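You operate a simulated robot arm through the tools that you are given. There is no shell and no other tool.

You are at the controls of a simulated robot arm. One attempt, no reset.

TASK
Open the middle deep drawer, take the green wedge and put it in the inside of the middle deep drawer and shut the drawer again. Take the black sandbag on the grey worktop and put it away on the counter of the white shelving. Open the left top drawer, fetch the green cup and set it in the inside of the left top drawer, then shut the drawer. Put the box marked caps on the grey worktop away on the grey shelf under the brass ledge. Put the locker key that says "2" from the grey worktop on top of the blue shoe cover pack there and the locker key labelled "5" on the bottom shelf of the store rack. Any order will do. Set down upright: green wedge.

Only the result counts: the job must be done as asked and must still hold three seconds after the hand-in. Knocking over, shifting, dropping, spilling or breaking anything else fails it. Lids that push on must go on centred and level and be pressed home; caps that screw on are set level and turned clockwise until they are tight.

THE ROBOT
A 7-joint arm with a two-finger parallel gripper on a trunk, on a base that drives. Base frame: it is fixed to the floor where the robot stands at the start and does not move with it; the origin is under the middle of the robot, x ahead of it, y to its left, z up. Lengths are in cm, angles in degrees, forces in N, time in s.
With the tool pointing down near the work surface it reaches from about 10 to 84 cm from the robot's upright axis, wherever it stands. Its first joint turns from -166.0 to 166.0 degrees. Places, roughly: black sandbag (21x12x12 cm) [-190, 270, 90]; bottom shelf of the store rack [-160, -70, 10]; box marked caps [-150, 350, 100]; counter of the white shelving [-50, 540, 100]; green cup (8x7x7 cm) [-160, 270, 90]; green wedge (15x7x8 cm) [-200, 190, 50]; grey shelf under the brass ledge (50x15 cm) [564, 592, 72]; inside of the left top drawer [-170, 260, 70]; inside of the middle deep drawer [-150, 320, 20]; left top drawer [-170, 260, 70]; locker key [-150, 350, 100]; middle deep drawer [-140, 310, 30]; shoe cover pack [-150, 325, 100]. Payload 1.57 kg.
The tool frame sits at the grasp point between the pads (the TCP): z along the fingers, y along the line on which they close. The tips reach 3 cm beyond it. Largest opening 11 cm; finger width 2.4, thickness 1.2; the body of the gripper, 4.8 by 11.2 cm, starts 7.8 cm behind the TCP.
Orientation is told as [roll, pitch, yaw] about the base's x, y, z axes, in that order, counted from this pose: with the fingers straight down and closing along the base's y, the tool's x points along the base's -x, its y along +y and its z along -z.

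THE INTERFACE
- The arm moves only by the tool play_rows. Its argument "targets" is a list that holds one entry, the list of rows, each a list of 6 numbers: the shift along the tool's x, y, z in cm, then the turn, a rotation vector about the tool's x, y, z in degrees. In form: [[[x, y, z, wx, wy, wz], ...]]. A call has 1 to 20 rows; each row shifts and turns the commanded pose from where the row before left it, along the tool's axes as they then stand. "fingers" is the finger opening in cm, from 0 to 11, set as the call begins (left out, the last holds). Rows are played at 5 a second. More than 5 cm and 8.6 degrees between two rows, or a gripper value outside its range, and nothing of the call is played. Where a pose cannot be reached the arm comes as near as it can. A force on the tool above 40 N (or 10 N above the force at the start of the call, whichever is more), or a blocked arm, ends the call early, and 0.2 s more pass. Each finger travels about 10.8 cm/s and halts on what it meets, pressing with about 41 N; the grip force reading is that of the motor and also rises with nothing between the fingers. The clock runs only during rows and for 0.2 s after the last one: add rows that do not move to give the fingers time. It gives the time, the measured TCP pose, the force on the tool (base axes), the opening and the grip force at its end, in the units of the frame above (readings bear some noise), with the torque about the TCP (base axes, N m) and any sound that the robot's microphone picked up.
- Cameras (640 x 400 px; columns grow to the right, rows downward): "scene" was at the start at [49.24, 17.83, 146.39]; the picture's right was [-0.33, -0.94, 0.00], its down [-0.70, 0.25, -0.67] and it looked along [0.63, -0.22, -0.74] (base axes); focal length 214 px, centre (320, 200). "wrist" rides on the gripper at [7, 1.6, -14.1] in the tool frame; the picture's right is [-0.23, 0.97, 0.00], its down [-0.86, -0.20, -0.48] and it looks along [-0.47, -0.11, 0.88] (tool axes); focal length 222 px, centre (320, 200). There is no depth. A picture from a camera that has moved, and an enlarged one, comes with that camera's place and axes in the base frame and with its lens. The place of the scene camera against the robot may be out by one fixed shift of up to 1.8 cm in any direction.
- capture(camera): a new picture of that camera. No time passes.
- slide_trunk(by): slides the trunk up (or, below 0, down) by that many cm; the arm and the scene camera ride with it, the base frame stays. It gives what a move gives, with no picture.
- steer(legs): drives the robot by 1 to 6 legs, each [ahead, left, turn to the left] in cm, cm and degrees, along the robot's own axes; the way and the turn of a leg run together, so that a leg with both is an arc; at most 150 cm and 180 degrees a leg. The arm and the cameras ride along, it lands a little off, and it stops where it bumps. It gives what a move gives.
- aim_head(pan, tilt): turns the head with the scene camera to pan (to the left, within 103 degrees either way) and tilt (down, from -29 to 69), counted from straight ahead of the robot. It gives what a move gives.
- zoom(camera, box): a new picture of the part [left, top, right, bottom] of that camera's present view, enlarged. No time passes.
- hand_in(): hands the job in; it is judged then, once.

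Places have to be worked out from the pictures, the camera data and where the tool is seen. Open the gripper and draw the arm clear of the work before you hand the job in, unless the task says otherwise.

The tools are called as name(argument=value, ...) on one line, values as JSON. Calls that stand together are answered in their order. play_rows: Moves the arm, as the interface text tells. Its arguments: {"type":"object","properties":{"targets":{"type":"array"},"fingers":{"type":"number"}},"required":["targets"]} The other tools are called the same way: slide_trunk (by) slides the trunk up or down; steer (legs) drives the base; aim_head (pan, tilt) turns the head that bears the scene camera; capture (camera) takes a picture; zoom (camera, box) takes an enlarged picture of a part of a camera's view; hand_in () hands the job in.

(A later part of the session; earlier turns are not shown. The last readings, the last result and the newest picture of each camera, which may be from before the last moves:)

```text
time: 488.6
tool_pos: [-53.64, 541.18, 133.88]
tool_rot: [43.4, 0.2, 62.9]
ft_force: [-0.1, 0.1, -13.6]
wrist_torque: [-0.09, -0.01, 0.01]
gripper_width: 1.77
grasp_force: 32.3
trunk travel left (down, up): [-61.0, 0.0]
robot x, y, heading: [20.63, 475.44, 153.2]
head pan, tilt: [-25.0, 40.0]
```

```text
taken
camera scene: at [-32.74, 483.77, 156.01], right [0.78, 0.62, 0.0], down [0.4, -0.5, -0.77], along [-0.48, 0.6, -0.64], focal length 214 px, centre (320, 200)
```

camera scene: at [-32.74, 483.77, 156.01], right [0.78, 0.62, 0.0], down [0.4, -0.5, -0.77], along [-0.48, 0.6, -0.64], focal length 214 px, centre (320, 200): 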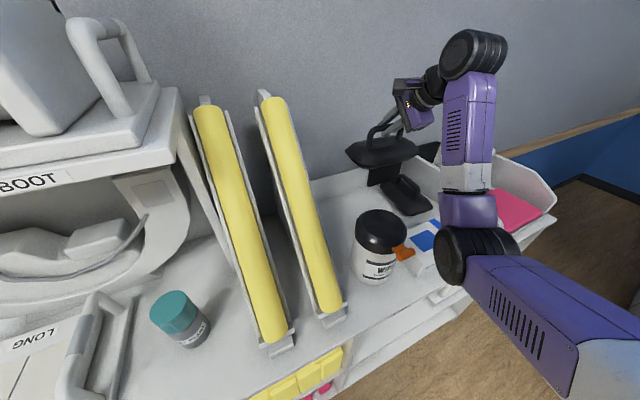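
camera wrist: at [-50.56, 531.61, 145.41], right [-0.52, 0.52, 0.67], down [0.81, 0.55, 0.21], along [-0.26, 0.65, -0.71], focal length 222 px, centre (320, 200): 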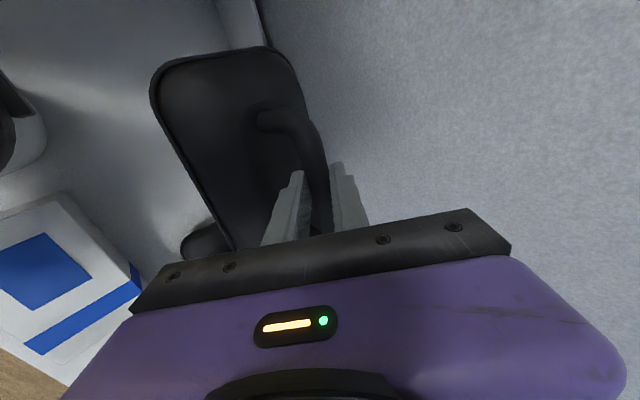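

Better, but the elbow would still sag toward the counter edge when lowering. I lower 6 cm, then stretch further in two small back-and-extend steps.

play_rows(targets=[[[0, -0.69, 0.72, 0, 0, 0], [0, -0.69, 0.72, 0, 0, 0], [0, -0.69, 0.72, 0, 0, 0], [0, -0.69, 0.72, 0, 0, 0], [0, -0.69, 0.72, 0, 0, 0], [0, -0.69, 0.72, 0, 0, 0], [0, 0, 0, 0, 0, 0]]])

steer(legs=[[-4, 0, 0]])

play_rows(targets=[[[0, 1.45, 1.38, 0, 0, 0], [0, 1.45, 1.38, 0, 0, 0], [0, 0, 0, 0, 0, 0]]])

steer(legs=[[-4, 0, 0]])

play_rows(targets=[[[0, 1.45, 1.38, 0, 0, 0], [0, 1.45, 1.38, 0, 0, 0], [0, 0.72, 0.69, 0, 0, 0], [0, 0, 0, 0, 0, 0]]])

capture(camera="scene")

```text
time: 490.2
tool_pos: [-53.77, 541.17, 128.02]
tool_rot: [43.4, 0.2, 62.8]
ft_force: [0.4, -0.4, -13.4]
wrist_torque: [-0.09, -0.07, 0.02]
gripper_width: 1.76
grasp_force: 32.5
trunk travel left (down, up): [-61.0, 0.0]
robot x, y, heading: [20.58, 475.36, 153.5]
head pan, tilt: [-25.0, 40.0]
```

```text
time: 491.1
tool_pos: [-50.1, 539.46, 127.86]
tool_rot: [43.5, 0.2, 62.8]
ft_force: [0.0, 0.4, -14.8]
wrist_torque: [-0.11, -0.02, 0.01]
gripper_width: 1.76
grasp_force: 32.6
trunk travel left (down, up): [-61.0, 0.0]
robot x, y, heading: [24.52, 473.35, 153.5]
head pan, tilt: [-25.0, 40.0]
```

```text
time: 491.9
tool_pos: [-53.55, 541.23, 128.03]
tool_rot: [43.5, 0.2, 62.8]
ft_force: [-0.3, -0.5, -14.4]
wrist_torque: [-0.11, -0.04, 0.03]
gripper_width: 1.78
grasp_force: 32.0
trunk travel left (down, up): [-61.0, 0.0]
robot x, y, heading: [24.33, 473.51, 153.6]
head pan, tilt: [-25.0, 40.0]
```

```text
time: 492.7
tool_pos: [-50.03, 539.37, 128.11]
tool_rot: [43.5, 0.1, 62.8]
ft_force: [-0.8, 0.5, -13.8]
wrist_torque: [-0.06, -0.04, 0.02]
gripper_width: 1.79
grasp_force: 32.4
trunk travel left (down, up): [-61.0, 0.0]
robot x, y, heading: [28.09, 471.0, 153.6]
head pan, tilt: [-25.0, 40.0]
```

```text
time: 493.7
tool_pos: [-54.52, 541.59, 127.93]
tool_rot: [43.5, 0.3, 62.9]
ft_force: [0.5, -0.1, -13.4]
wrist_torque: [-0.09, -0.03, -0.01]
gripper_width: 1.77
grasp_force: 32.2
trunk travel left (down, up): [-61.0, 0.0]
robot x, y, heading: [28.14, 471.52, 153.4]
head pan, tilt: [-25.0, 40.0]
```

```text
taken
camera scene: at [-25.41, 480.09, 156.02], right [0.78, 0.62, 0.0], down [0.4, -0.5, -0.77], along [-0.48, 0.6, -0.64], focal length 214 px, centre (320, 200)
```

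scene: 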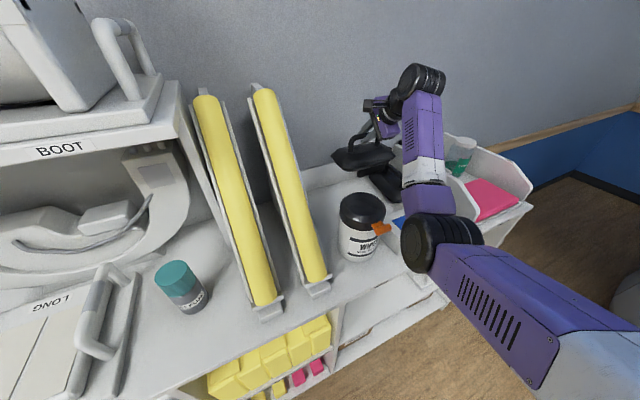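

Now the elbow is high (z≈125) and in front of the counter. I lower the bag 9 cm and check.

play_rows(targets=[[[0, -0.69, 0.72, 0, 0, 0], [0, -0.69, 0.72, 0, 0, 0], [0, -0.69, 0.72, 0, 0, 0], [0, -0.69, 0.72, 0, 0, 0], [0, -0.69, 0.72, 0, 0, 0], [0, -0.69, 0.72, 0, 0, 0], [0, -0.69, 0.72, 0, 0, 0], [0, -0.69, 0.72, 0, 0, 0], [0, -0.69, 0.72, 0, 0, 0], [0, 0, 0, 0, 0, 0]]])

capture(camera="scene")

zoom(camera="scene", box=[300, 60, 500, 290])

capture(camera="wrist")

```text
time: 495.9
tool_pos: [-54.29, 541.5, 118.96]
tool_rot: [43.4, 0.2, 62.9]
ft_force: [0.4, -0.3, -13.4]
wrist_torque: [-0.09, -0.04, -0.02]
gripper_width: 1.8
grasp_force: 32.3
trunk travel left (down, up): [-61.0, 0.0]
robot x, y, heading: [28.02, 471.68, 153.9]
head pan, tilt: [-25.0, 40.0]
```

```text
taken
camera scene: at [-25.41, 480.09, 156.02], right [0.78, 0.62, 0.0], down [0.4, -0.5, -0.77], along [-0.48, 0.6, -0.64], focal length 214 px, centre (320, 200)
```

scene: 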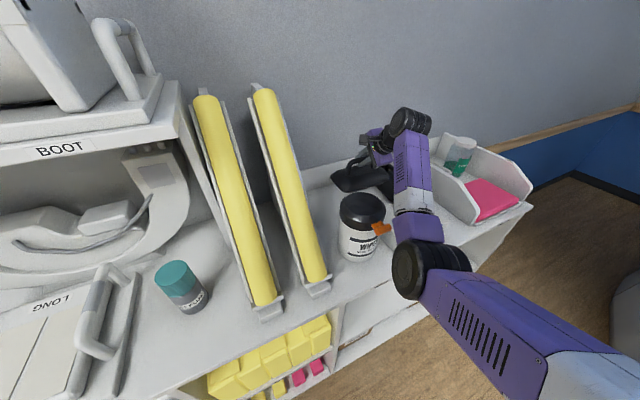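

```text
1.74 times, centred on (400, 175) of scene
camera zoom: at [-25.41, 480.09, 156.02], right [0.78, 0.62, 0.0], down [0.4, -0.5, -0.77], along [-0.48, 0.6, -0.64], focal length 373 px, centre (181, 244)
```

zoom: 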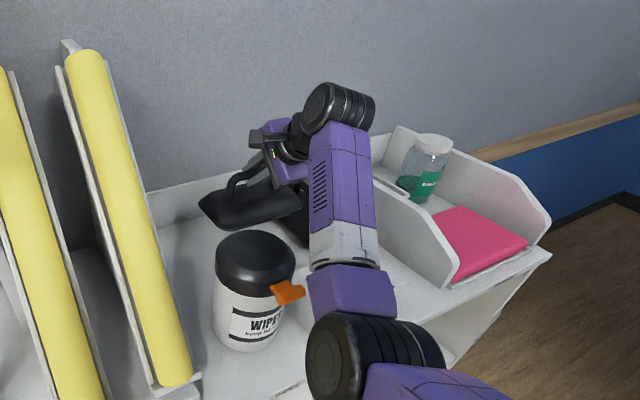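

```text
taken
camera wrist: at [-50.03, 531.51, 130.41], right [-0.52, 0.53, 0.67], down [0.81, 0.55, 0.21], along [-0.26, 0.65, -0.71], focal length 222 px, centre (320, 200)
```

wrist: 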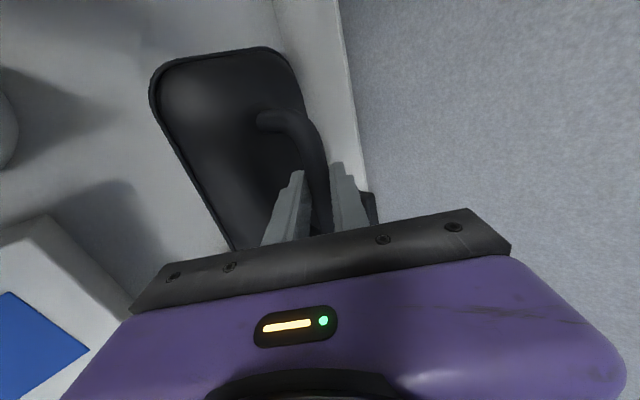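

The bag is over the free spot, but the forearm runs close to the WIPES canister. I raise 6 cm and walk the base to the right in three 6 cm steps, compensating with the arm, so that the forearm comes in from the right.

play_rows(targets=[[[0, 0.69, -0.72, 0, 0, 0], [0, 0.69, -0.72, 0, 0, 0], [0, 0.69, -0.72, 0, 0, 0], [0, 0.69, -0.72, 0, 0, 0], [0, 0.69, -0.72, 0, 0, 0], [0, 0.69, -0.72, 0, 0, 0], [0, 0, 0, 0, 0, 0]]])

steer(legs=[[0, -6, 0]])

play_rows(targets=[[[2, 0, 0, 0, 0, 0], [2, 0, 0, 0, 0, 0], [2, 0, 0, 0, 0, 0], [0, 0, 0, 0, 0, 0]]])

steer(legs=[[0, -6, 0]])

play_rows(targets=[[[2, 0, 0, 0, 0, 0], [2, 0, 0, 0, 0, 0], [2, 0, 0, 0, 0, 0], [0, 0, 0, 0, 0, 0]]])

capture(camera="scene")

```text
time: 497.5
tool_pos: [-54.43, 541.46, 125.12]
tool_rot: [43.5, 0.2, 63.0]
ft_force: [0.0, 0.2, -14.0]
wrist_torque: [-0.07, -0.04, 0.02]
gripper_width: 1.76
grasp_force: 32.1
trunk travel left (down, up): [-61.0, 0.0]
robot x, y, heading: [27.8, 471.57, 153.2]
head pan, tilt: [-25.0, 40.0]
```

```text
time: 498.5
tool_pos: [-51.74, 546.83, 125.16]
tool_rot: [43.5, 0.2, 63.0]
ft_force: [0.3, -0.4, -13.3]
wrist_torque: [-0.1, -0.07, -0.02]
gripper_width: 1.76
grasp_force: 32.2
trunk travel left (down, up): [-61.0, 0.0]
robot x, y, heading: [30.9, 477.1, 153.5]
head pan, tilt: [-25.0, 40.0]
```

```text
time: 499.5
tool_pos: [-54.43, 541.6, 125.01]
tool_rot: [43.4, 0.2, 62.9]
ft_force: [0.0, 0.0, -13.6]
wrist_torque: [-0.09, -0.01, -0.03]
gripper_width: 1.77
grasp_force: 32.5
trunk travel left (down, up): [-61.0, 0.0]
robot x, y, heading: [30.31, 477.09, 153.1]
head pan, tilt: [-25.0, 40.0]
```

```text
time: 500.5
tool_pos: [-51.84, 546.86, 125.08]
tool_rot: [43.4, 0.2, 62.9]
ft_force: [-0.2, 0.3, -12.9]
wrist_torque: [-0.11, -0.03, 0.0]
gripper_width: 1.74
grasp_force: 32.1
trunk travel left (down, up): [-61.0, 0.0]
robot x, y, heading: [33.1, 482.34, 153.4]
head pan, tilt: [-25.0, 40.0]
```

```text
time: 501.5
tool_pos: [-54.45, 541.6, 125.17]
tool_rot: [43.3, 0.2, 62.9]
ft_force: [0.2, -0.3, -13.9]
wrist_torque: [-0.09, -0.07, -0.01]
gripper_width: 1.77
grasp_force: 33.1
trunk travel left (down, up): [-61.0, 0.0]
robot x, y, heading: [33.14, 482.7, 153.4]
head pan, tilt: [-25.0, 40.0]
```

```text
taken
camera scene: at [-19.98, 490.91, 156.01], right [0.78, 0.62, 0.0], down [0.4, -0.5, -0.77], along [-0.48, 0.6, -0.64], focal length 214 px, centre (320, 200)
```

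scene: 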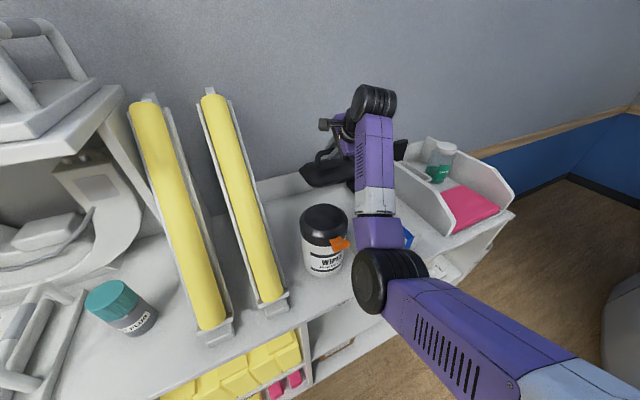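

Two more such steps.

steer(legs=[[0, -6, 0]])

play_rows(targets=[[[2, 0, 0, 0, 0, 0], [2, 0, 0, 0, 0, 0], [2, 0, 0, 0, 0, 0], [0, 0, 0, 0, 0, 0]]])

steer(legs=[[0, -6, 0]])

play_rows(targets=[[[2, 0, 0, 0, 0, 0], [2, 0, 0, 0, 0, 0], [2, 0, 0, 0, 0, 0], [0, 0, 0, 0, 0, 0]]])

capture(camera="scene")

aim_head(pan=-10, tilt=40)

capture(camera="scene")

```text
time: 502.4
tool_pos: [-51.8, 547.0, 125.06]
tool_rot: [43.4, 0.2, 63.0]
ft_force: [-0.6, -1.9, -13.3]
wrist_torque: [-0.06, -0.06, 0.0]
gripper_width: 1.78
grasp_force: 32.8
trunk travel left (down, up): [-61.0, 0.0]
robot x, y, heading: [36.38, 487.68, 153.6]
head pan, tilt: [-25.0, 40.0]
```

```text
time: 503.4
tool_pos: [-54.45, 541.6, 125.0]
tool_rot: [43.3, 0.3, 62.9]
ft_force: [-0.9, 0.5, -13.5]
wrist_torque: [-0.07, -0.07, -0.02]
gripper_width: 1.8
grasp_force: 32.2
trunk travel left (down, up): [-61.0, 0.0]
robot x, y, heading: [36.43, 488.22, 153.4]
head pan, tilt: [-25.0, 40.0]
```

```text
time: 504.4
tool_pos: [-51.76, 547.03, 125.1]
tool_rot: [43.4, 0.2, 63.0]
ft_force: [0.0, -0.1, -13.7]
wrist_torque: [-0.09, -0.04, -0.04]
gripper_width: 1.78
grasp_force: 31.9
trunk travel left (down, up): [-61.0, 0.0]
robot x, y, heading: [38.9, 493.49, 153.4]
head pan, tilt: [-25.0, 40.0]
```

```text
time: 505.4
tool_pos: [-54.55, 541.95, 125.11]
tool_rot: [43.2, 0.3, 62.9]
ft_force: [-0.1, -0.5, -14.1]
wrist_torque: [-0.11, -0.07, 0.02]
gripper_width: 1.77
grasp_force: 32.1
trunk travel left (down, up): [-61.0, 0.0]
robot x, y, heading: [38.94, 493.48, 153.4]
head pan, tilt: [-25.0, 40.0]
```

```text
taken
camera scene: at [-14.56, 501.74, 156.01], right [0.78, 0.62, 0.0], down [0.4, -0.5, -0.77], along [-0.48, 0.6, -0.64], focal length 214 px, centre (320, 200)
```

scene: 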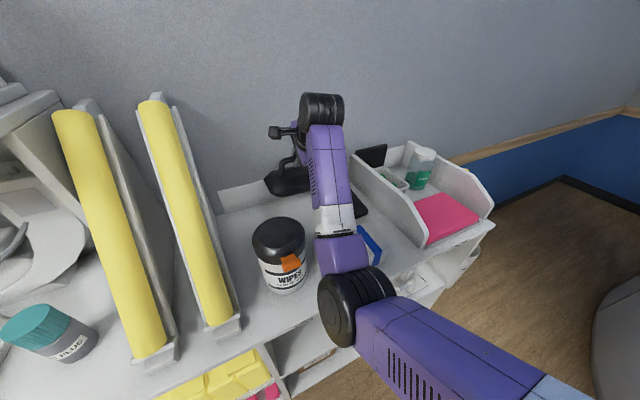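

```text
time: 506.2
tool_pos: [-54.49, 541.86, 125.28]
tool_rot: [43.2, 0.2, 63.0]
ft_force: [0.1, -0.5, -14.1]
wrist_torque: [-0.06, 0.0, -0.03]
gripper_width: 1.77
grasp_force: 32.9
trunk travel left (down, up): [-61.0, 0.0]
robot x, y, heading: [38.78, 492.98, 153.2]
head pan, tilt: [-10.0, 40.0]
```

```text
taken
camera scene: at [-16.09, 500.16, 156.02], right [0.6, 0.8, 0.0], down [0.52, -0.38, -0.77], along [-0.61, 0.46, -0.64], focal length 214 px, centre (320, 200)
```

scene: 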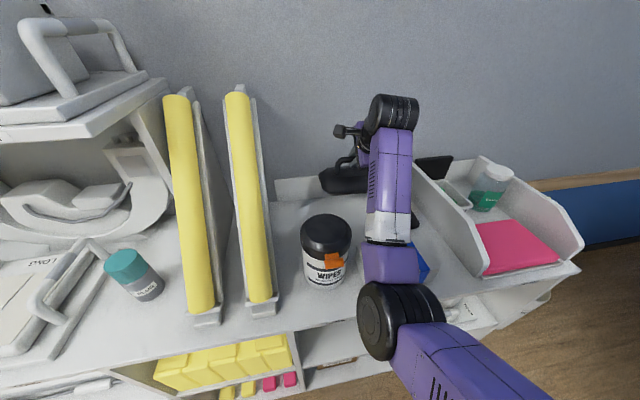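

The forearm is straighter but still only ~1–2 cm from the WIPES canister sideways. Before walking further right I check the space to my right and behind.

aim_head(pan=-95, tilt=40)

capture(camera="scene")

```text
time: 507.8
tool_pos: [-54.58, 541.87, 125.24]
tool_rot: [43.2, 0.2, 62.9]
ft_force: [1.3, 0.7, -13.9]
wrist_torque: [-0.08, -0.02, 0.01]
gripper_width: 1.75
grasp_force: 32.5
trunk travel left (down, up): [-61.0, 0.0]
robot x, y, heading: [38.57, 493.43, 153.4]
head pan, tilt: [-95.0, 40.0]
```

```text
taken
camera scene: at [-4.82, 502.34, 156.02], right [0.85, -0.52, 0.0], down [-0.34, -0.55, -0.77], along [0.4, 0.65, -0.64], focal length 214 px, centre (320, 200)
```

scene: 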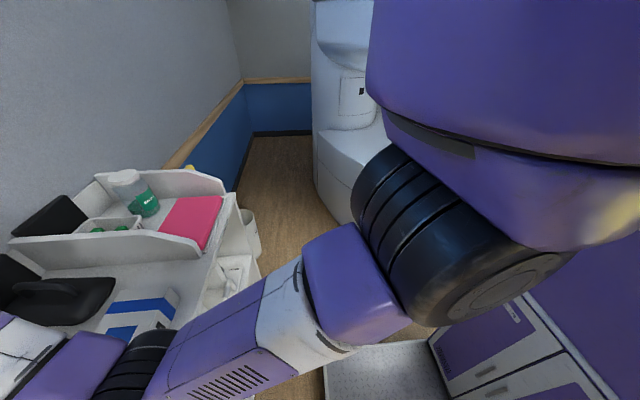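

There is still floor to the right. I take two more 5 cm steps right, compensating with the arm.

steer(legs=[[0, -5, 0]])

play_rows(targets=[[[2.3, 0, 0, 0, 0, 0], [2.3, 0, 0, 0, 0, 0], [2.2, 0, 0, 0, 0, 0], [0, 0, 0, 0, 0, 0]]])

steer(legs=[[0, -5, 0]])

play_rows(targets=[[[2.5, 0, 0, 0, 0, 0], [2.5, 0, 0, 0, 0, 0], [0, 0, 0, 0, 0, 0]]])

aim_head(pan=-5, tilt=42)

capture(camera="scene")

capture(camera="wrist")

```text
time: 508.7
tool_pos: [-52.23, 546.37, 125.14]
tool_rot: [43.3, 0.2, 62.9]
ft_force: [0.0, -0.1, -14.9]
wrist_torque: [-0.09, -0.02, 0.02]
gripper_width: 1.77
grasp_force: 32.2
trunk travel left (down, up): [-61.0, 0.0]
robot x, y, heading: [41.27, 498.12, 153.4]
head pan, tilt: [-95.0, 40.0]
```

```text
time: 509.7
tool_pos: [-55.22, 540.51, 125.07]
tool_rot: [43.2, 0.3, 62.9]
ft_force: [-0.5, -0.2, -13.6]
wrist_torque: [-0.09, -0.06, 0.02]
gripper_width: 1.76
grasp_force: 32.2
trunk travel left (down, up): [-61.0, 0.0]
robot x, y, heading: [40.85, 498.08, 153.4]
head pan, tilt: [-95.0, 40.0]
```

```text
time: 510.6
tool_pos: [-53.03, 544.84, 125.14]
tool_rot: [43.3, 0.2, 63.1]
ft_force: [0.3, -0.3, -12.3]
wrist_torque: [-0.08, -0.02, -0.04]
gripper_width: 1.77
grasp_force: 32.1
trunk travel left (down, up): [-61.0, 0.0]
robot x, y, heading: [43.26, 502.49, 153.1]
head pan, tilt: [-95.0, 40.0]
```

```text
time: 511.4
tool_pos: [-55.43, 540.39, 125.25]
tool_rot: [43.2, 0.2, 63.1]
ft_force: [0.2, 0.2, -13.4]
wrist_torque: [-0.09, -0.02, -0.03]
gripper_width: 1.78
grasp_force: 31.9
trunk travel left (down, up): [-61.0, 0.0]
robot x, y, heading: [43.14, 502.93, 153.2]
head pan, tilt: [-95.0, 40.0]
```

```text
time: 513.1
tool_pos: [-55.3, 540.39, 125.29]
tool_rot: [43.4, 0.2, 62.9]
ft_force: [0.6, 0.2, -12.7]
wrist_torque: [-0.1, -0.05, -0.02]
gripper_width: 1.78
grasp_force: 32.3
trunk travel left (down, up): [-61.0, 0.0]
robot x, y, heading: [43.47, 502.32, 153.5]
head pan, tilt: [-5.0, 42.0]
```

```text
taken
camera scene: at [-11.87, 508.51, 155.72], right [0.52, 0.85, 0.0], down [0.57, -0.35, -0.74], along [-0.63, 0.39, -0.67], focal length 214 px, centre (320, 200)
```

scene: 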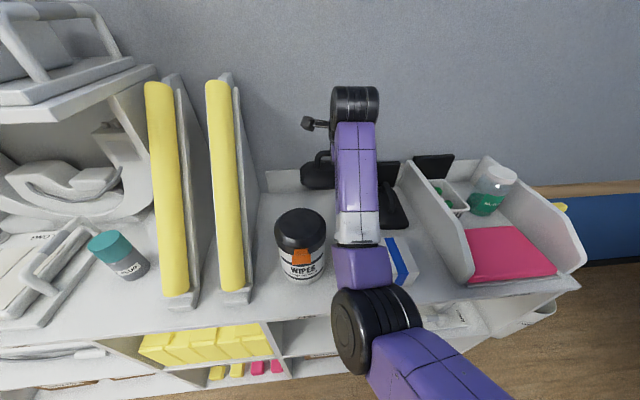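

```text
taken
camera wrist: at [-50.94, 530.43, 136.76], right [-0.53, 0.53, 0.67], down [0.81, 0.55, 0.21], along [-0.25, 0.65, -0.72], focal length 222 px, centre (320, 200)
```

wrist: 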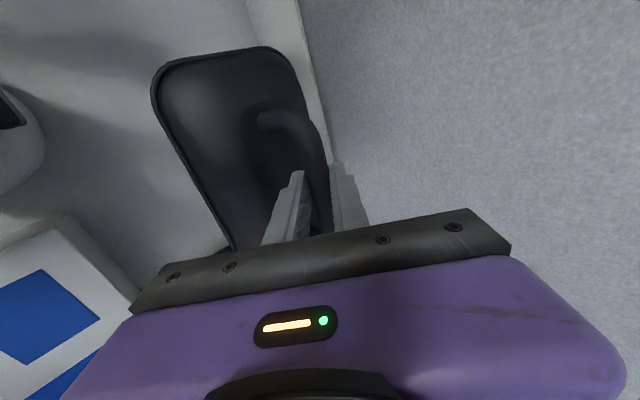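

The forearm now runs straight in, about 1 cm right of the canister's edge. I shift 1.6 cm right for more margin and lower 8 cm, then check both gaps.

play_rows(targets=[[[-1.6, 0, 0, 0, 0, 0], [0, -0.69, 0.72, 0, 0, 0], [0, -0.69, 0.72, 0, 0, 0], [0, -0.69, 0.72, 0, 0, 0], [0, -0.69, 0.72, 0, 0, 0], [0, -0.69, 0.72, 0, 0, 0], [0, -0.69, 0.72, 0, 0, 0], [0, -0.69, 0.72, 0, 0, 0], [0, -0.69, 0.72, 0, 0, 0], [0, 0, 0, 0, 0, 0]]])

zoom(camera="scene", box=[230, 60, 470, 340])

capture(camera="wrist")

```text
time: 515.3
tool_pos: [-54.57, 541.82, 117.19]
tool_rot: [43.2, 0.3, 63.0]
ft_force: [-0.1, -0.1, -13.2]
wrist_torque: [-0.11, -0.05, 0.0]
gripper_width: 1.76
grasp_force: 32.5
trunk travel left (down, up): [-61.0, 0.0]
robot x, y, heading: [43.45, 502.6, 153.6]
head pan, tilt: [-5.0, 42.0]
```

```text
1.43 times, centred on (350, 200) of scene
camera zoom: at [-11.88, 508.51, 155.72], right [0.52, 0.85, 0.0], down [0.57, -0.35, -0.74], along [-0.63, 0.39, -0.67], focal length 306 px, centre (277, 200)
```

zoom: 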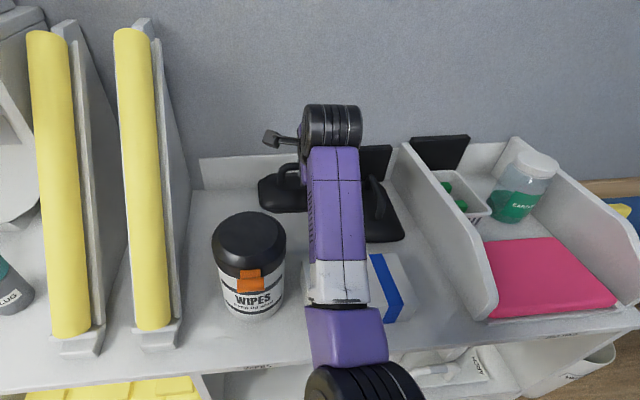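

```text
taken
camera wrist: at [-50.13, 531.85, 128.5], right [-0.53, 0.53, 0.67], down [0.81, 0.55, 0.21], along [-0.26, 0.65, -0.72], focal length 222 px, centre (320, 200)
```

wrist: 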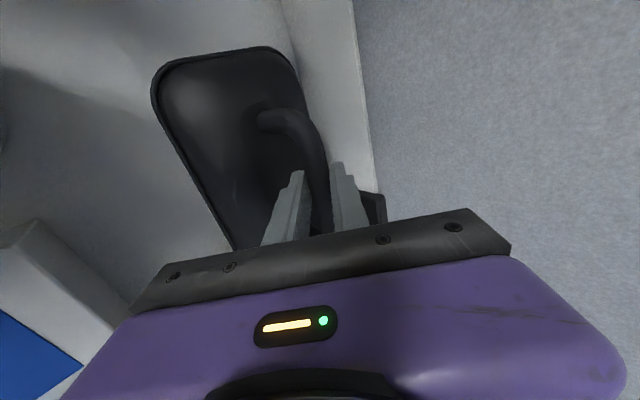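

Gaps look fine (≈3 cm to the canister). I lower on in smaller steps, watching for contact; the counter should be met at TCP z≈110.

play_rows(targets=[[[0, -0.69, 0.72, 0, 0, 0], [0, -0.69, 0.72, 0, 0, 0], [0, -0.69, 0.72, 0, 0, 0], [0, 0, 0, 0, 0, 0]]])

zoom(camera="scene", box=[230, 60, 470, 340])

capture(camera="wrist")

```text
time: 516.3
tool_pos: [-54.51, 541.81, 114.02]
tool_rot: [43.2, 0.3, 63.0]
ft_force: [0.5, -0.1, -14.9]
wrist_torque: [-0.11, -0.1, -0.01]
gripper_width: 1.78
grasp_force: 32.4
trunk travel left (down, up): [-61.0, 0.0]
robot x, y, heading: [43.61, 502.45, 153.4]
head pan, tilt: [-5.0, 42.0]
```

```text
1.43 times, centred on (350, 200) of scene
camera zoom: at [-11.88, 508.51, 155.72], right [0.52, 0.85, 0.0], down [0.57, -0.35, -0.74], along [-0.63, 0.39, -0.67], focal length 306 px, centre (277, 200)
```

zoom: 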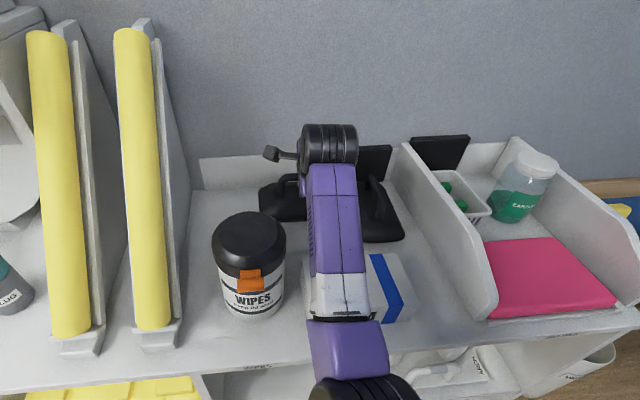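

```text
taken
camera wrist: at [-50.11, 531.81, 125.59], right [-0.53, 0.53, 0.67], down [0.81, 0.55, 0.21], along [-0.25, 0.65, -0.72], focal length 222 px, centre (320, 200)
```

wrist: 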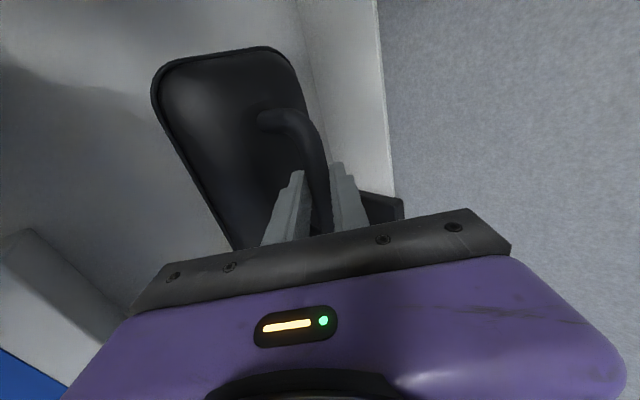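

play_rows(targets=[[[0, -0.69, 0.72, 0, 0, 0], [0, -0.69, 0.72, 0, 0, 0], [0, 0, 0, 0, 0, 0]]])

play_rows(targets=[[[0, -0.35, 0.36, 0, 0, 0], [0, 0, 0, 0, 0, 0]]])

play_rows(targets=[[[0, -0.35, 0.36, 0, 0, 0], [0, 0, 0, 0, 0, 0]]])

capture(camera="wrist")

```text
time: 517.1
tool_pos: [-54.46, 541.81, 112.22]
tool_rot: [43.2, 0.1, 63.0]
ft_force: [0.3, -0.3, -13.0]
wrist_torque: [-0.1, -0.02, 0.03]
gripper_width: 1.77
grasp_force: 32.5
trunk travel left (down, up): [-61.0, 0.0]
robot x, y, heading: [43.68, 502.24, 153.6]
head pan, tilt: [-5.0, 42.0]
```

```text
time: 517.7
tool_pos: [-54.42, 541.82, 111.63]
tool_rot: [43.3, 0.1, 63.0]
ft_force: [-0.2, -0.3, -13.5]
wrist_torque: [-0.06, -0.06, 0.0]
gripper_width: 1.78
grasp_force: 32.4
trunk travel left (down, up): [-61.0, 0.0]
robot x, y, heading: [43.4, 502.42, 153.7]
head pan, tilt: [-5.0, 42.0]
```

```text
time: 518.3
tool_pos: [-54.47, 541.87, 111.31]
tool_rot: [43.2, 0.3, 63.1]
ft_force: [0.0, 0.0, -14.3]
wrist_torque: [-0.1, -0.03, -0.03]
gripper_width: 1.78
grasp_force: 32.9
trunk travel left (down, up): [-61.0, 0.0]
robot x, y, heading: [43.23, 502.18, 153.5]
head pan, tilt: [-5.0, 42.0]
```

```text
taken
camera wrist: at [-50.1, 531.89, 122.64], right [-0.53, 0.53, 0.67], down [0.81, 0.55, 0.21], along [-0.25, 0.65, -0.72], focal length 222 px, centre (320, 200)
```

wrist: 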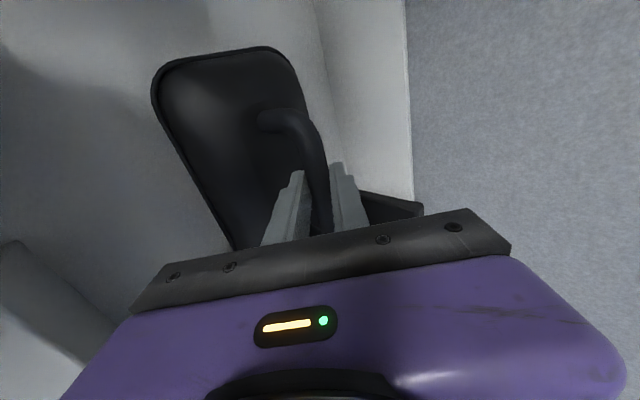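

play_rows(targets=[[[0, -0.35, 0.36, 0, 0, 0], [0, 0, 0, 0, 0, 0]]])

play_rows(targets=[[[0, -0.35, 0.36, 0, 0, 0], [0, 0, 0, 0, 0, 0]]])

play_rows(targets=[[[0, -0.35, 0.36, 0, 0, 0], [0, 0, 0, 0, 0, 0]]])

play_rows(targets=[[[0, -0.35, 0.36, 0, 0, 0], [0, 0, 0, 0, 0, 0]]])

zoom(camera="scene", box=[230, 60, 470, 340])

```text
time: 518.9
tool_pos: [-54.4, 541.9, 110.6]
tool_rot: [43.4, 0.3, 63.0]
ft_force: [-0.7, 0.4, -14.1]
wrist_torque: [-0.1, -0.03, 0.03]
gripper_width: 1.74
grasp_force: 32.4
trunk travel left (down, up): [-61.0, 0.0]
robot x, y, heading: [43.14, 502.24, 153.7]
head pan, tilt: [-5.0, 42.0]
```

```text
time: 519.5
tool_pos: [-54.5, 541.78, 110.17]
tool_rot: [43.3, 0.3, 63.0]
ft_force: [0.3, 0.2, -14.6]
wrist_torque: [-0.1, -0.04, 0.02]
gripper_width: 1.79
grasp_force: 32.4
trunk travel left (down, up): [-61.0, 0.0]
robot x, y, heading: [43.54, 502.68, 153.2]
head pan, tilt: [-5.0, 42.0]
```

```text
time: 520.1
tool_pos: [-54.44, 541.85, 109.63]
tool_rot: [43.3, 0.3, 63.1]
ft_force: [-0.3, 0.4, -14.2]
wrist_torque: [-0.08, -0.06, 0.02]
gripper_width: 1.77
grasp_force: 33.0
trunk travel left (down, up): [-61.0, 0.0]
robot x, y, heading: [42.99, 502.58, 153.4]
head pan, tilt: [-5.0, 42.0]
```

```text
time: 520.7
tool_pos: [-54.6, 541.77, 109.44]
tool_rot: [43.5, 0.2, 63.0]
ft_force: [1.8, -1.8, -2.4]
wrist_torque: [0.76, -0.33, -0.27]
gripper_width: 1.76
grasp_force: 32.3
trunk travel left (down, up): [-61.0, 0.0]
robot x, y, heading: [43.2, 502.26, 153.3]
head pan, tilt: [-5.0, 42.0]
```

```text
1.43 times, centred on (350, 200) of scene
camera zoom: at [-11.82, 508.48, 155.76], right [0.52, 0.85, 0.0], down [0.57, -0.35, -0.74], along [-0.63, 0.39, -0.67], focal length 306 px, centre (277, 200)
```

zoom: 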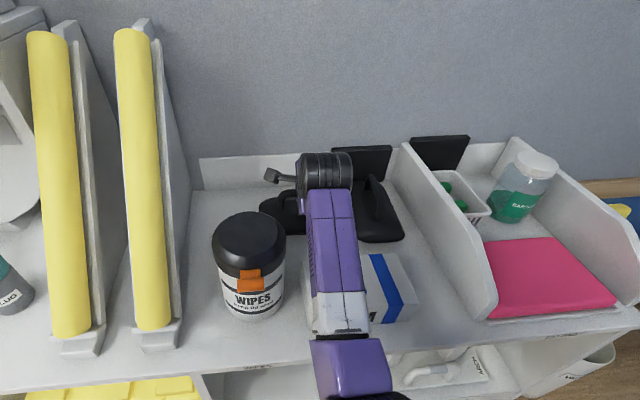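

Contact at z≈109.5 — exactly the counter's height. I lower 0.4 cm more so it rests fully, then open and retreat along the tool axis.

play_rows(targets=[[[0, -0.3, 0.3, 0, 0, 0], [0, 0, 0, 0, 0, 0]]])

play_rows(targets=[[[0, 0, 0, 0, 0, 0], [0, 0, 0, 0, 0, 0], [0, 0, 0, 0, 0, 0]]], fingers=5)

capture(camera="wrist")

```text
time: 521.3
tool_pos: [-54.7, 541.7, 109.25]
tool_rot: [43.8, 0.2, 63.3]
ft_force: [-4.5, -6.4, 10.6]
wrist_torque: [0.53, -0.18, 0.16]
gripper_width: 1.74
grasp_force: 32.4
trunk travel left (down, up): [-61.0, 0.0]
robot x, y, heading: [43.28, 502.15, 153.4]
head pan, tilt: [-5.0, 42.0]
```

```text
time: 522.1
tool_pos: [-54.43, 541.82, 108.89]
tool_rot: [43.3, 0.3, 63.0]
ft_force: [-0.1, -0.5, 0.4]
wrist_torque: [0.01, 0.0, 0.01]
gripper_width: 4.99
grasp_force: 0.0
trunk travel left (down, up): [-61.0, 0.0]
robot x, y, heading: [43.19, 502.2, 153.5]
head pan, tilt: [-5.0, 42.0]
```

```text
taken
camera wrist: at [-50.02, 531.78, 120.29], right [-0.53, 0.53, 0.67], down [0.81, 0.55, 0.21], along [-0.26, 0.65, -0.72], focal length 222 px, centre (320, 200)
```

wrist: 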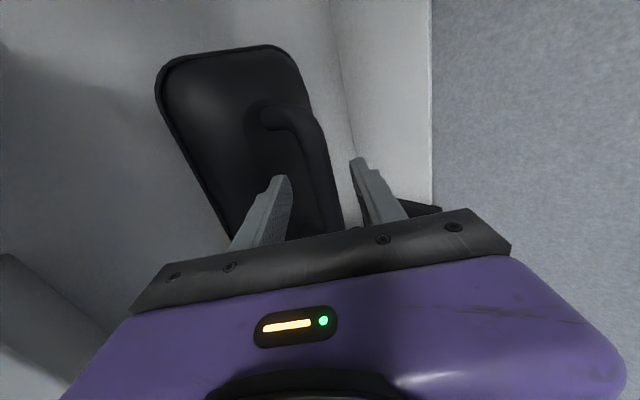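

Released. I retreat along the tool axis, then look at the placed bag.

play_rows(targets=[[[0, 0, -2, 0, 0, 0], [0, 0, -3, 0, 0, 0], [0, 0, -3, 0, 0, 0], [0, 0, -3, 0, 0, 0], [0, 0, -3, 0, 0, 0], [0, 0, -3, 0, 0, 0], [0, 0, 0, 0, 0, 0]]])

zoom(camera="scene", box=[230, 60, 470, 340])

capture(camera="wrist")

```text
time: 523.7
tool_pos: [-43.98, 536.53, 121.2]
tool_rot: [43.2, 0.2, 63.1]
ft_force: [-0.2, 1.0, 0.7]
wrist_torque: [-0.07, 0.01, 0.01]
gripper_width: 4.99
grasp_force: 0.0
trunk travel left (down, up): [-61.0, 0.0]
robot x, y, heading: [43.51, 502.62, 153.2]
head pan, tilt: [-5.0, 42.0]
```

```text
1.43 times, centred on (350, 200) of scene
camera zoom: at [-11.82, 508.49, 155.74], right [0.52, 0.85, 0.0], down [0.57, -0.35, -0.74], along [-0.63, 0.39, -0.67], focal length 306 px, centre (277, 200)
```

zoom: 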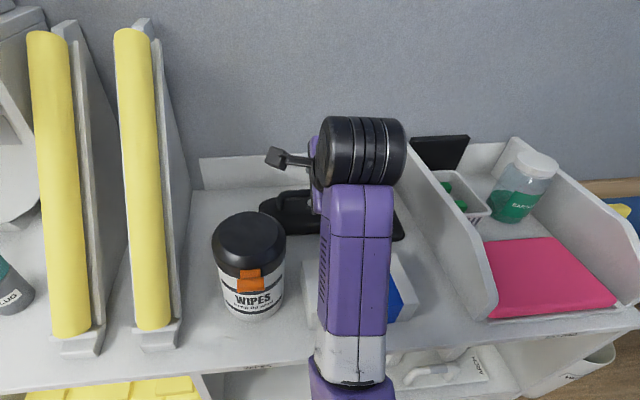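

```text
taken
camera wrist: at [-39.65, 526.45, 132.63], right [-0.53, 0.53, 0.67], down [0.81, 0.55, 0.21], along [-0.26, 0.65, -0.72], focal length 222 px, centre (320, 200)
```

wrist: 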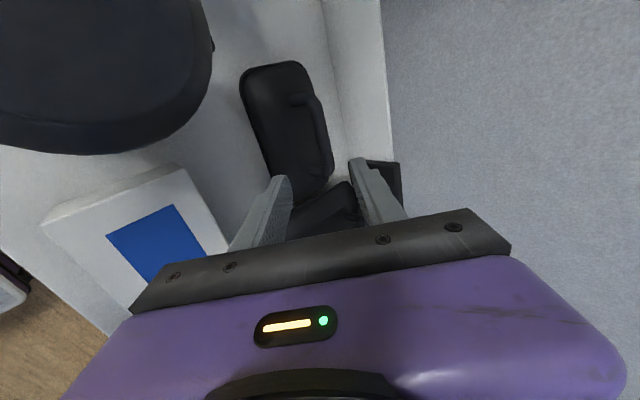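

The bag lies on the counter beside the paddle. I back the base away 20 cm and check the result.

steer(legs=[[-20, 0, 0]])

capture(camera="wrist")

zoom(camera="scene", box=[240, 60, 480, 240])

```text
time: 525.3
tool_pos: [-26.05, 527.57, 121.09]
tool_rot: [43.3, 0.3, 62.8]
ft_force: [0.1, -0.7, -0.6]
wrist_torque: [0.0, -0.01, -0.01]
gripper_width: 5.04
grasp_force: 0.0
trunk travel left (down, up): [-61.0, 0.0]
robot x, y, heading: [61.69, 493.29, 153.0]
head pan, tilt: [-5.0, 42.0]
```

```text
taken
camera wrist: at [-21.69, 517.64, 132.6], right [-0.53, 0.53, 0.67], down [0.81, 0.55, 0.21], along [-0.25, 0.65, -0.72], focal length 222 px, centre (320, 200)
```

wrist: 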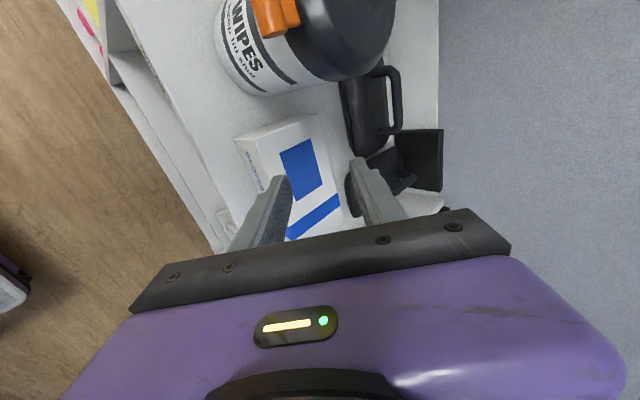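

```text
2.22 times, centred on (360, 150) of scene
camera zoom: at [6.12, 499.6, 155.73], right [0.53, 0.85, 0.0], down [0.57, -0.35, -0.74], along [-0.63, 0.39, -0.67], focal length 477 px, centre (231, 311)
```

zoom: 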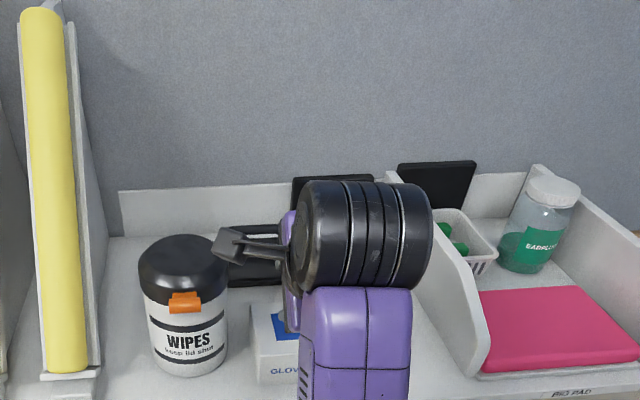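

zoom(camera="wrist", box=[310, 40, 470, 220])

steer(legs=[[0, 22, 0]])

aim_head(pan=-30, tilt=30)

capture(camera="scene")

```text
2.22 times, centred on (390, 130) of wrist
camera zoom: at [-21.69, 517.64, 132.6], right [-0.53, 0.53, 0.67], down [0.81, 0.55, 0.21], along [-0.25, 0.65, -0.72], focal length 494 px, centre (164, 356)
```

zoom: 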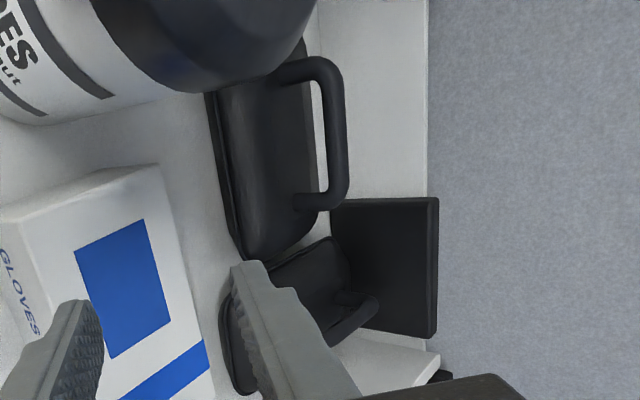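

```text
time: 527.0
tool_pos: [-36.27, 509.71, 121.02]
tool_rot: [43.3, 0.2, 65.3]
ft_force: [-0.5, 0.0, -0.1]
wrist_torque: [0.03, 0.02, -0.02]
gripper_width: 5.02
grasp_force: 0.0
trunk travel left (down, up): [-61.0, 0.0]
robot x, y, heading: [52.53, 479.08, 155.8]
head pan, tilt: [-5.0, 42.0]
stopped in leg 1: the robot was blocked; the commanded pose is now the measured one
```

```text
time: 527.9
tool_pos: [-36.23, 509.84, 121.2]
tool_rot: [43.3, 0.2, 65.1]
ft_force: [0.1, -0.8, -0.1]
wrist_torque: [0.0, 0.02, -0.01]
gripper_width: 4.99
grasp_force: 0.1
trunk travel left (down, up): [-61.0, 0.0]
robot x, y, heading: [52.43, 479.25, 155.5]
head pan, tilt: [-30.0, 30.0]
```

```text
taken
camera scene: at [-0.84, 486.36, 157.57], right [0.81, 0.58, 0.0], down [0.29, -0.41, -0.87], along [-0.51, 0.7, -0.5], focal length 214 px, centre (320, 200)
```

scene: 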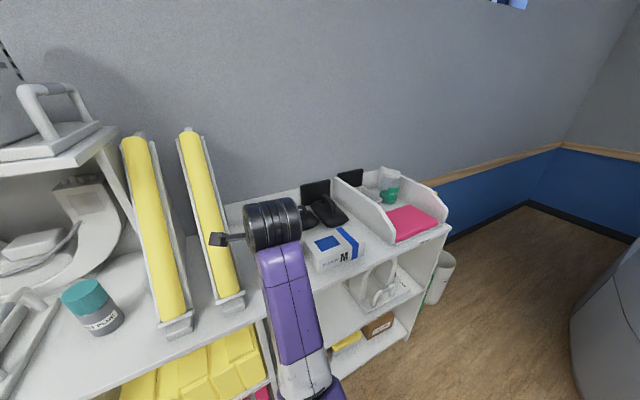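

The bag is well placed and the neighbours look undisturbed. Moving left I touched something behind (the patient table side), so I pull forward 10 cm and square up before going on.

steer(legs=[[10, 0, 0], [0, 0, -2.3]])

aim_head(pan=-102, tilt=55)

capture(camera="scene")

aim_head(pan=102, tilt=45)

capture(camera="scene")

```text
time: 529.4
tool_pos: [-43.9, 517.7, 121.24]
tool_rot: [43.3, 0.3, 62.6]
ft_force: [-0.5, -0.3, -0.9]
wrist_torque: [-0.04, 0.05, 0.01]
gripper_width: 5.02
grasp_force: 0.1
trunk travel left (down, up): [-61.0, 0.0]
robot x, y, heading: [43.36, 483.03, 153.4]
head pan, tilt: [-30.0, 30.0]
```

```text
time: 530.9
tool_pos: [-43.95, 517.74, 121.12]
tool_rot: [43.3, 0.1, 62.8]
ft_force: [-0.3, -0.3, -0.4]
wrist_torque: [-0.06, 0.0, 0.01]
gripper_width: 4.99
grasp_force: 0.7
trunk travel left (down, up): [-61.0, 0.0]
robot x, y, heading: [43.53, 483.45, 153.1]
head pan, tilt: [-102.0, 55.0]
```

```text
taken
camera scene: at [-0.14, 490.79, 153.97], right [0.78, -0.63, 0.0], down [-0.51, -0.64, -0.57], along [0.36, 0.45, -0.82], focal length 214 px, centre (320, 200)
```

scene: 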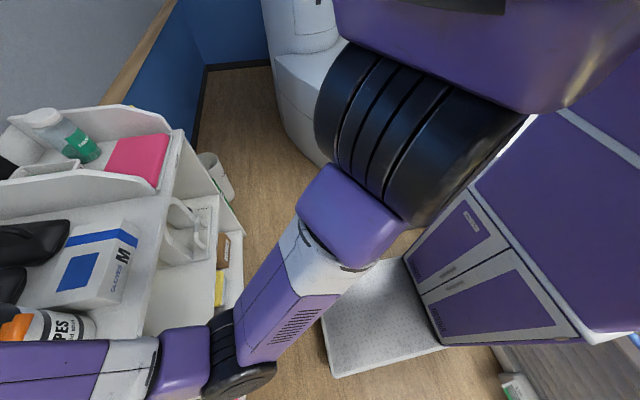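

```text
time: 533.8
tool_pos: [-43.86, 517.8, 121.17]
tool_rot: [43.3, 0.3, 62.7]
ft_force: [-0.3, -0.3, 0.1]
wrist_torque: [-0.01, 0.03, 0.0]
gripper_width: 4.99
grasp_force: 0.2
trunk travel left (down, up): [-61.0, 0.0]
robot x, y, heading: [42.92, 483.3, 153.3]
head pan, tilt: [102.0, 45.0]
```

```text
taken
camera scene: at [-6.74, 477.3, 155.31], right [-0.97, 0.26, 0.0], down [0.18, 0.68, -0.71], along [-0.18, -0.68, -0.71], focal length 214 px, centre (320, 200)
```

scene: 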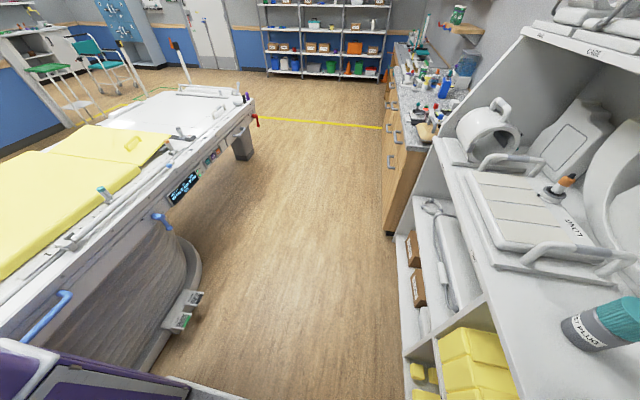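

The corridor to the left is clear if I keep n≥-64 or so. I draw the arm in by 25 cm and drive back left to the CAPS box.

play_rows(targets=[[[0, -1.82, -1.71, 0, 0, 0], [0, -1.82, -1.71, 0, 0, 0], [0, -1.82, -1.71, 0, 0, 0], [0, -1.82, -1.71, 0, 0, 0], [0, -1.82, -1.71, 0, 0, 0], [0, -1.82, -1.71, 0, 0, 0], [0, -1.82, -1.71, 0, 0, 0], [0, -1.82, -1.71, 0, 0, 0], [0, -1.82, -1.71, 0, 0, 0], [0, -1.82, -1.71, 0, 0, 0], [0, 0, 0, 0, 0, 0]]])

steer(legs=[[0, 130, 0]])

capture(camera="scene")

```text
time: 536.2
tool_pos: [-26.72, 507.03, 120.33]
tool_rot: [43.2, 0.2, 62.7]
ft_force: [0.4, 0.9, -1.1]
wrist_torque: [0.03, -0.03, -0.03]
gripper_width: 5.02
grasp_force: 0.1
out of reach, approached as far as the arm can: row 8, 9, 10
trunk travel left (down, up): [-61.0, 0.0]
robot x, y, heading: [43.17, 482.96, 153.4]
head pan, tilt: [102.0, 45.0]
```

```text
time: 542.8
tool_pos: [-85.55, 391.32, 120.39]
tool_rot: [43.2, 0.2, 62.5]
ft_force: [-0.1, -0.6, -0.6]
wrist_torque: [-0.03, -0.01, -0.02]
gripper_width: 5.01
grasp_force: 0.0
trunk travel left (down, up): [-61.0, 0.0]
robot x, y, heading: [-14.98, 367.33, 152.9]
head pan, tilt: [102.0, 45.0]
```

```text
taken
camera scene: at [-65.57, 361.56, 155.31], right [-0.97, 0.26, 0.0], down [0.18, 0.68, -0.71], along [-0.18, -0.68, -0.71], focal length 214 px, centre (320, 200)
```

scene: 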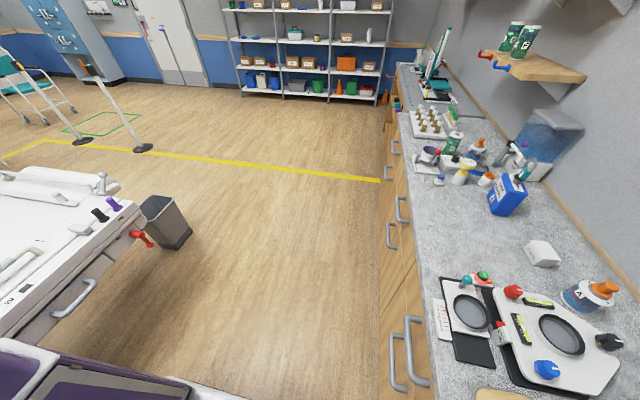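

zoom(camera="scene", box=[440, 110, 600, 230])

```text
3.33 times, centred on (520, 170) of scene
camera zoom: at [-65.57, 361.56, 155.31], right [-0.97, 0.26, 0.0], down [0.18, 0.68, -0.71], along [-0.18, -0.68, -0.71], focal length 715 px, centre (-347, 300)
```

zoom: 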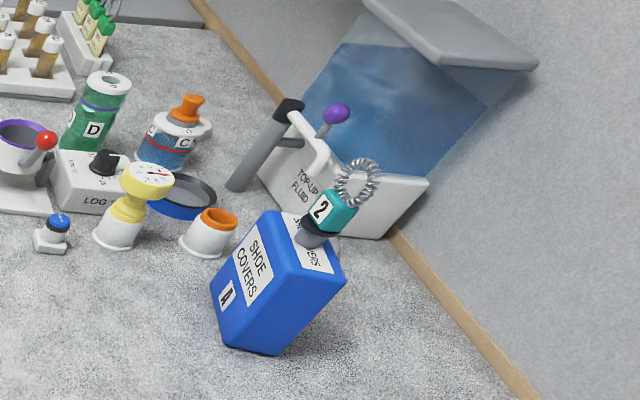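

Key 2 still stands on the pack. I drive left 100 cm to the CAPS box and reorient the tool: roll back so that the fingers close sideways, tilted 55°.

steer(legs=[[0, 98, 0], [0, 0, 0.4]])

play_rows(targets=[[[-4, 0, 0, 0, 0, 0], [-4, 0, 0, 0, 0, 0], [-4, 0, 0, 0, 0, 0], [-4, 0, 0, 0, 0, 0], [-4, 0, 0, 0, 0, 0], [-4, 0, 0, 0, 0, 0], [-4, 0, 0, 0, 0, 0], [0, 0, 0, 0, 0, -8.2], [0, 0, 0, 0, 0, -8.2], [0, 0, 0, 0, 0, -8.2], [0, 0, 0, 0, 0, -8.2], [0, 0, 0, 0, 0, -8.2], [0, 0, 0, 0, 0, -8.2], [0, 0, 0, 0, 0, -8.2], [0, 0, 0, 0, 0, -8.2], [0, 0, 0, 0, 0, -8.2], [0, 0, 0, 0, 0, -8.2], [0, 0, 0, 0, 0, -8], [0, 0, 0, 0, 0, 0]]], fingers=10)

play_rows(targets=[[[0, 0, 0, 0, -6, 0], [0, 0, 0, 0, -5.7, 0], [0, 0, 0, 0, 0, 0]]])

aim_head(pan=-30, tilt=40)

capture(camera="scene")

capture(camera="wrist")

```text
time: 548.1
tool_pos: [-129.47, 304.73, 120.35]
tool_rot: [43.3, 0.3, 62.8]
ft_force: [-0.1, -0.1, 0.9]
wrist_torque: [-0.01, -0.01, 0.0]
gripper_width: 4.99
grasp_force: 0.1
trunk travel left (down, up): [-61.0, 0.0]
robot x, y, heading: [-58.96, 281.24, 153.3]
head pan, tilt: [102.0, 45.0]
```

```text
time: 552.1
tool_pos: [-118.61, 330.07, 119.92]
tool_rot: [0.2, -43.2, 152.9]
ft_force: [-0.3, -0.2, 0.5]
wrist_torque: [-0.02, 0.04, -0.02]
gripper_width: 10.02
grasp_force: 0.1
out of reach, approached as far as the arm can: row 1, 2
trunk travel left (down, up): [-61.0, 0.0]
robot x, y, heading: [-59.3, 281.4, 153.4]
head pan, tilt: [102.0, 45.0]
```

```text
time: 552.9
tool_pos: [-118.51, 329.98, 119.91]
tool_rot: [0.3, -55.1, 152.6]
ft_force: [0.7, -0.4, 0.0]
wrist_torque: [0.01, -0.01, 0.0]
gripper_width: 10.0
grasp_force: 0.1
trunk travel left (down, up): [-61.0, 0.0]
robot x, y, heading: [-59.68, 280.96, 153.6]
head pan, tilt: [102.0, 45.0]
```

```text
time: 555.0
tool_pos: [-118.68, 330.06, 119.85]
tool_rot: [0.3, -54.9, 152.6]
ft_force: [-0.3, -0.4, -0.5]
wrist_torque: [0.0, 0.01, -0.05]
gripper_width: 10.0
grasp_force: 0.0
trunk travel left (down, up): [-61.0, 0.0]
robot x, y, heading: [-59.29, 281.32, 153.3]
head pan, tilt: [-30.0, 40.0]
```

```text
taken
camera scene: at [-112.06, 290.02, 156.04], right [0.83, 0.55, 0.0], down [0.35, -0.54, -0.77], along [-0.42, 0.64, -0.64], focal length 214 px, centre (320, 200)
```

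scene: 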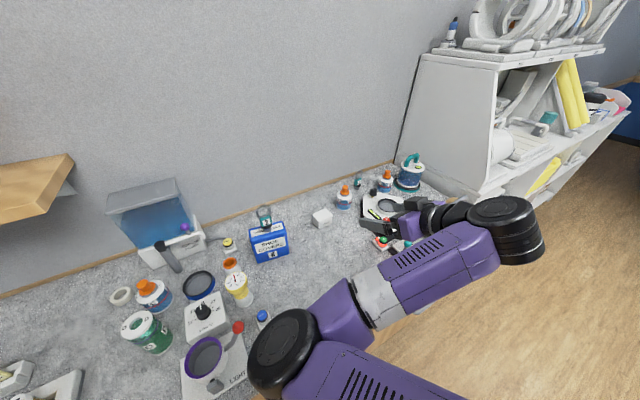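

```text
taken
camera wrist: at [-105.44, 321.52, 122.34], right [-0.56, -0.81, 0.19], down [0.0, 0.23, 0.97], along [-0.83, 0.55, -0.12], focal length 222 px, centre (320, 200)
```

wrist: 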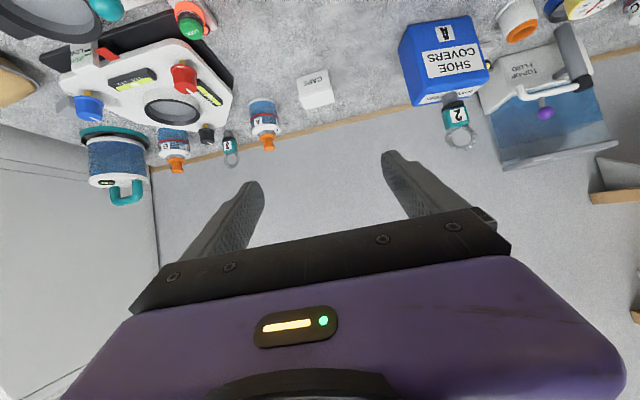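

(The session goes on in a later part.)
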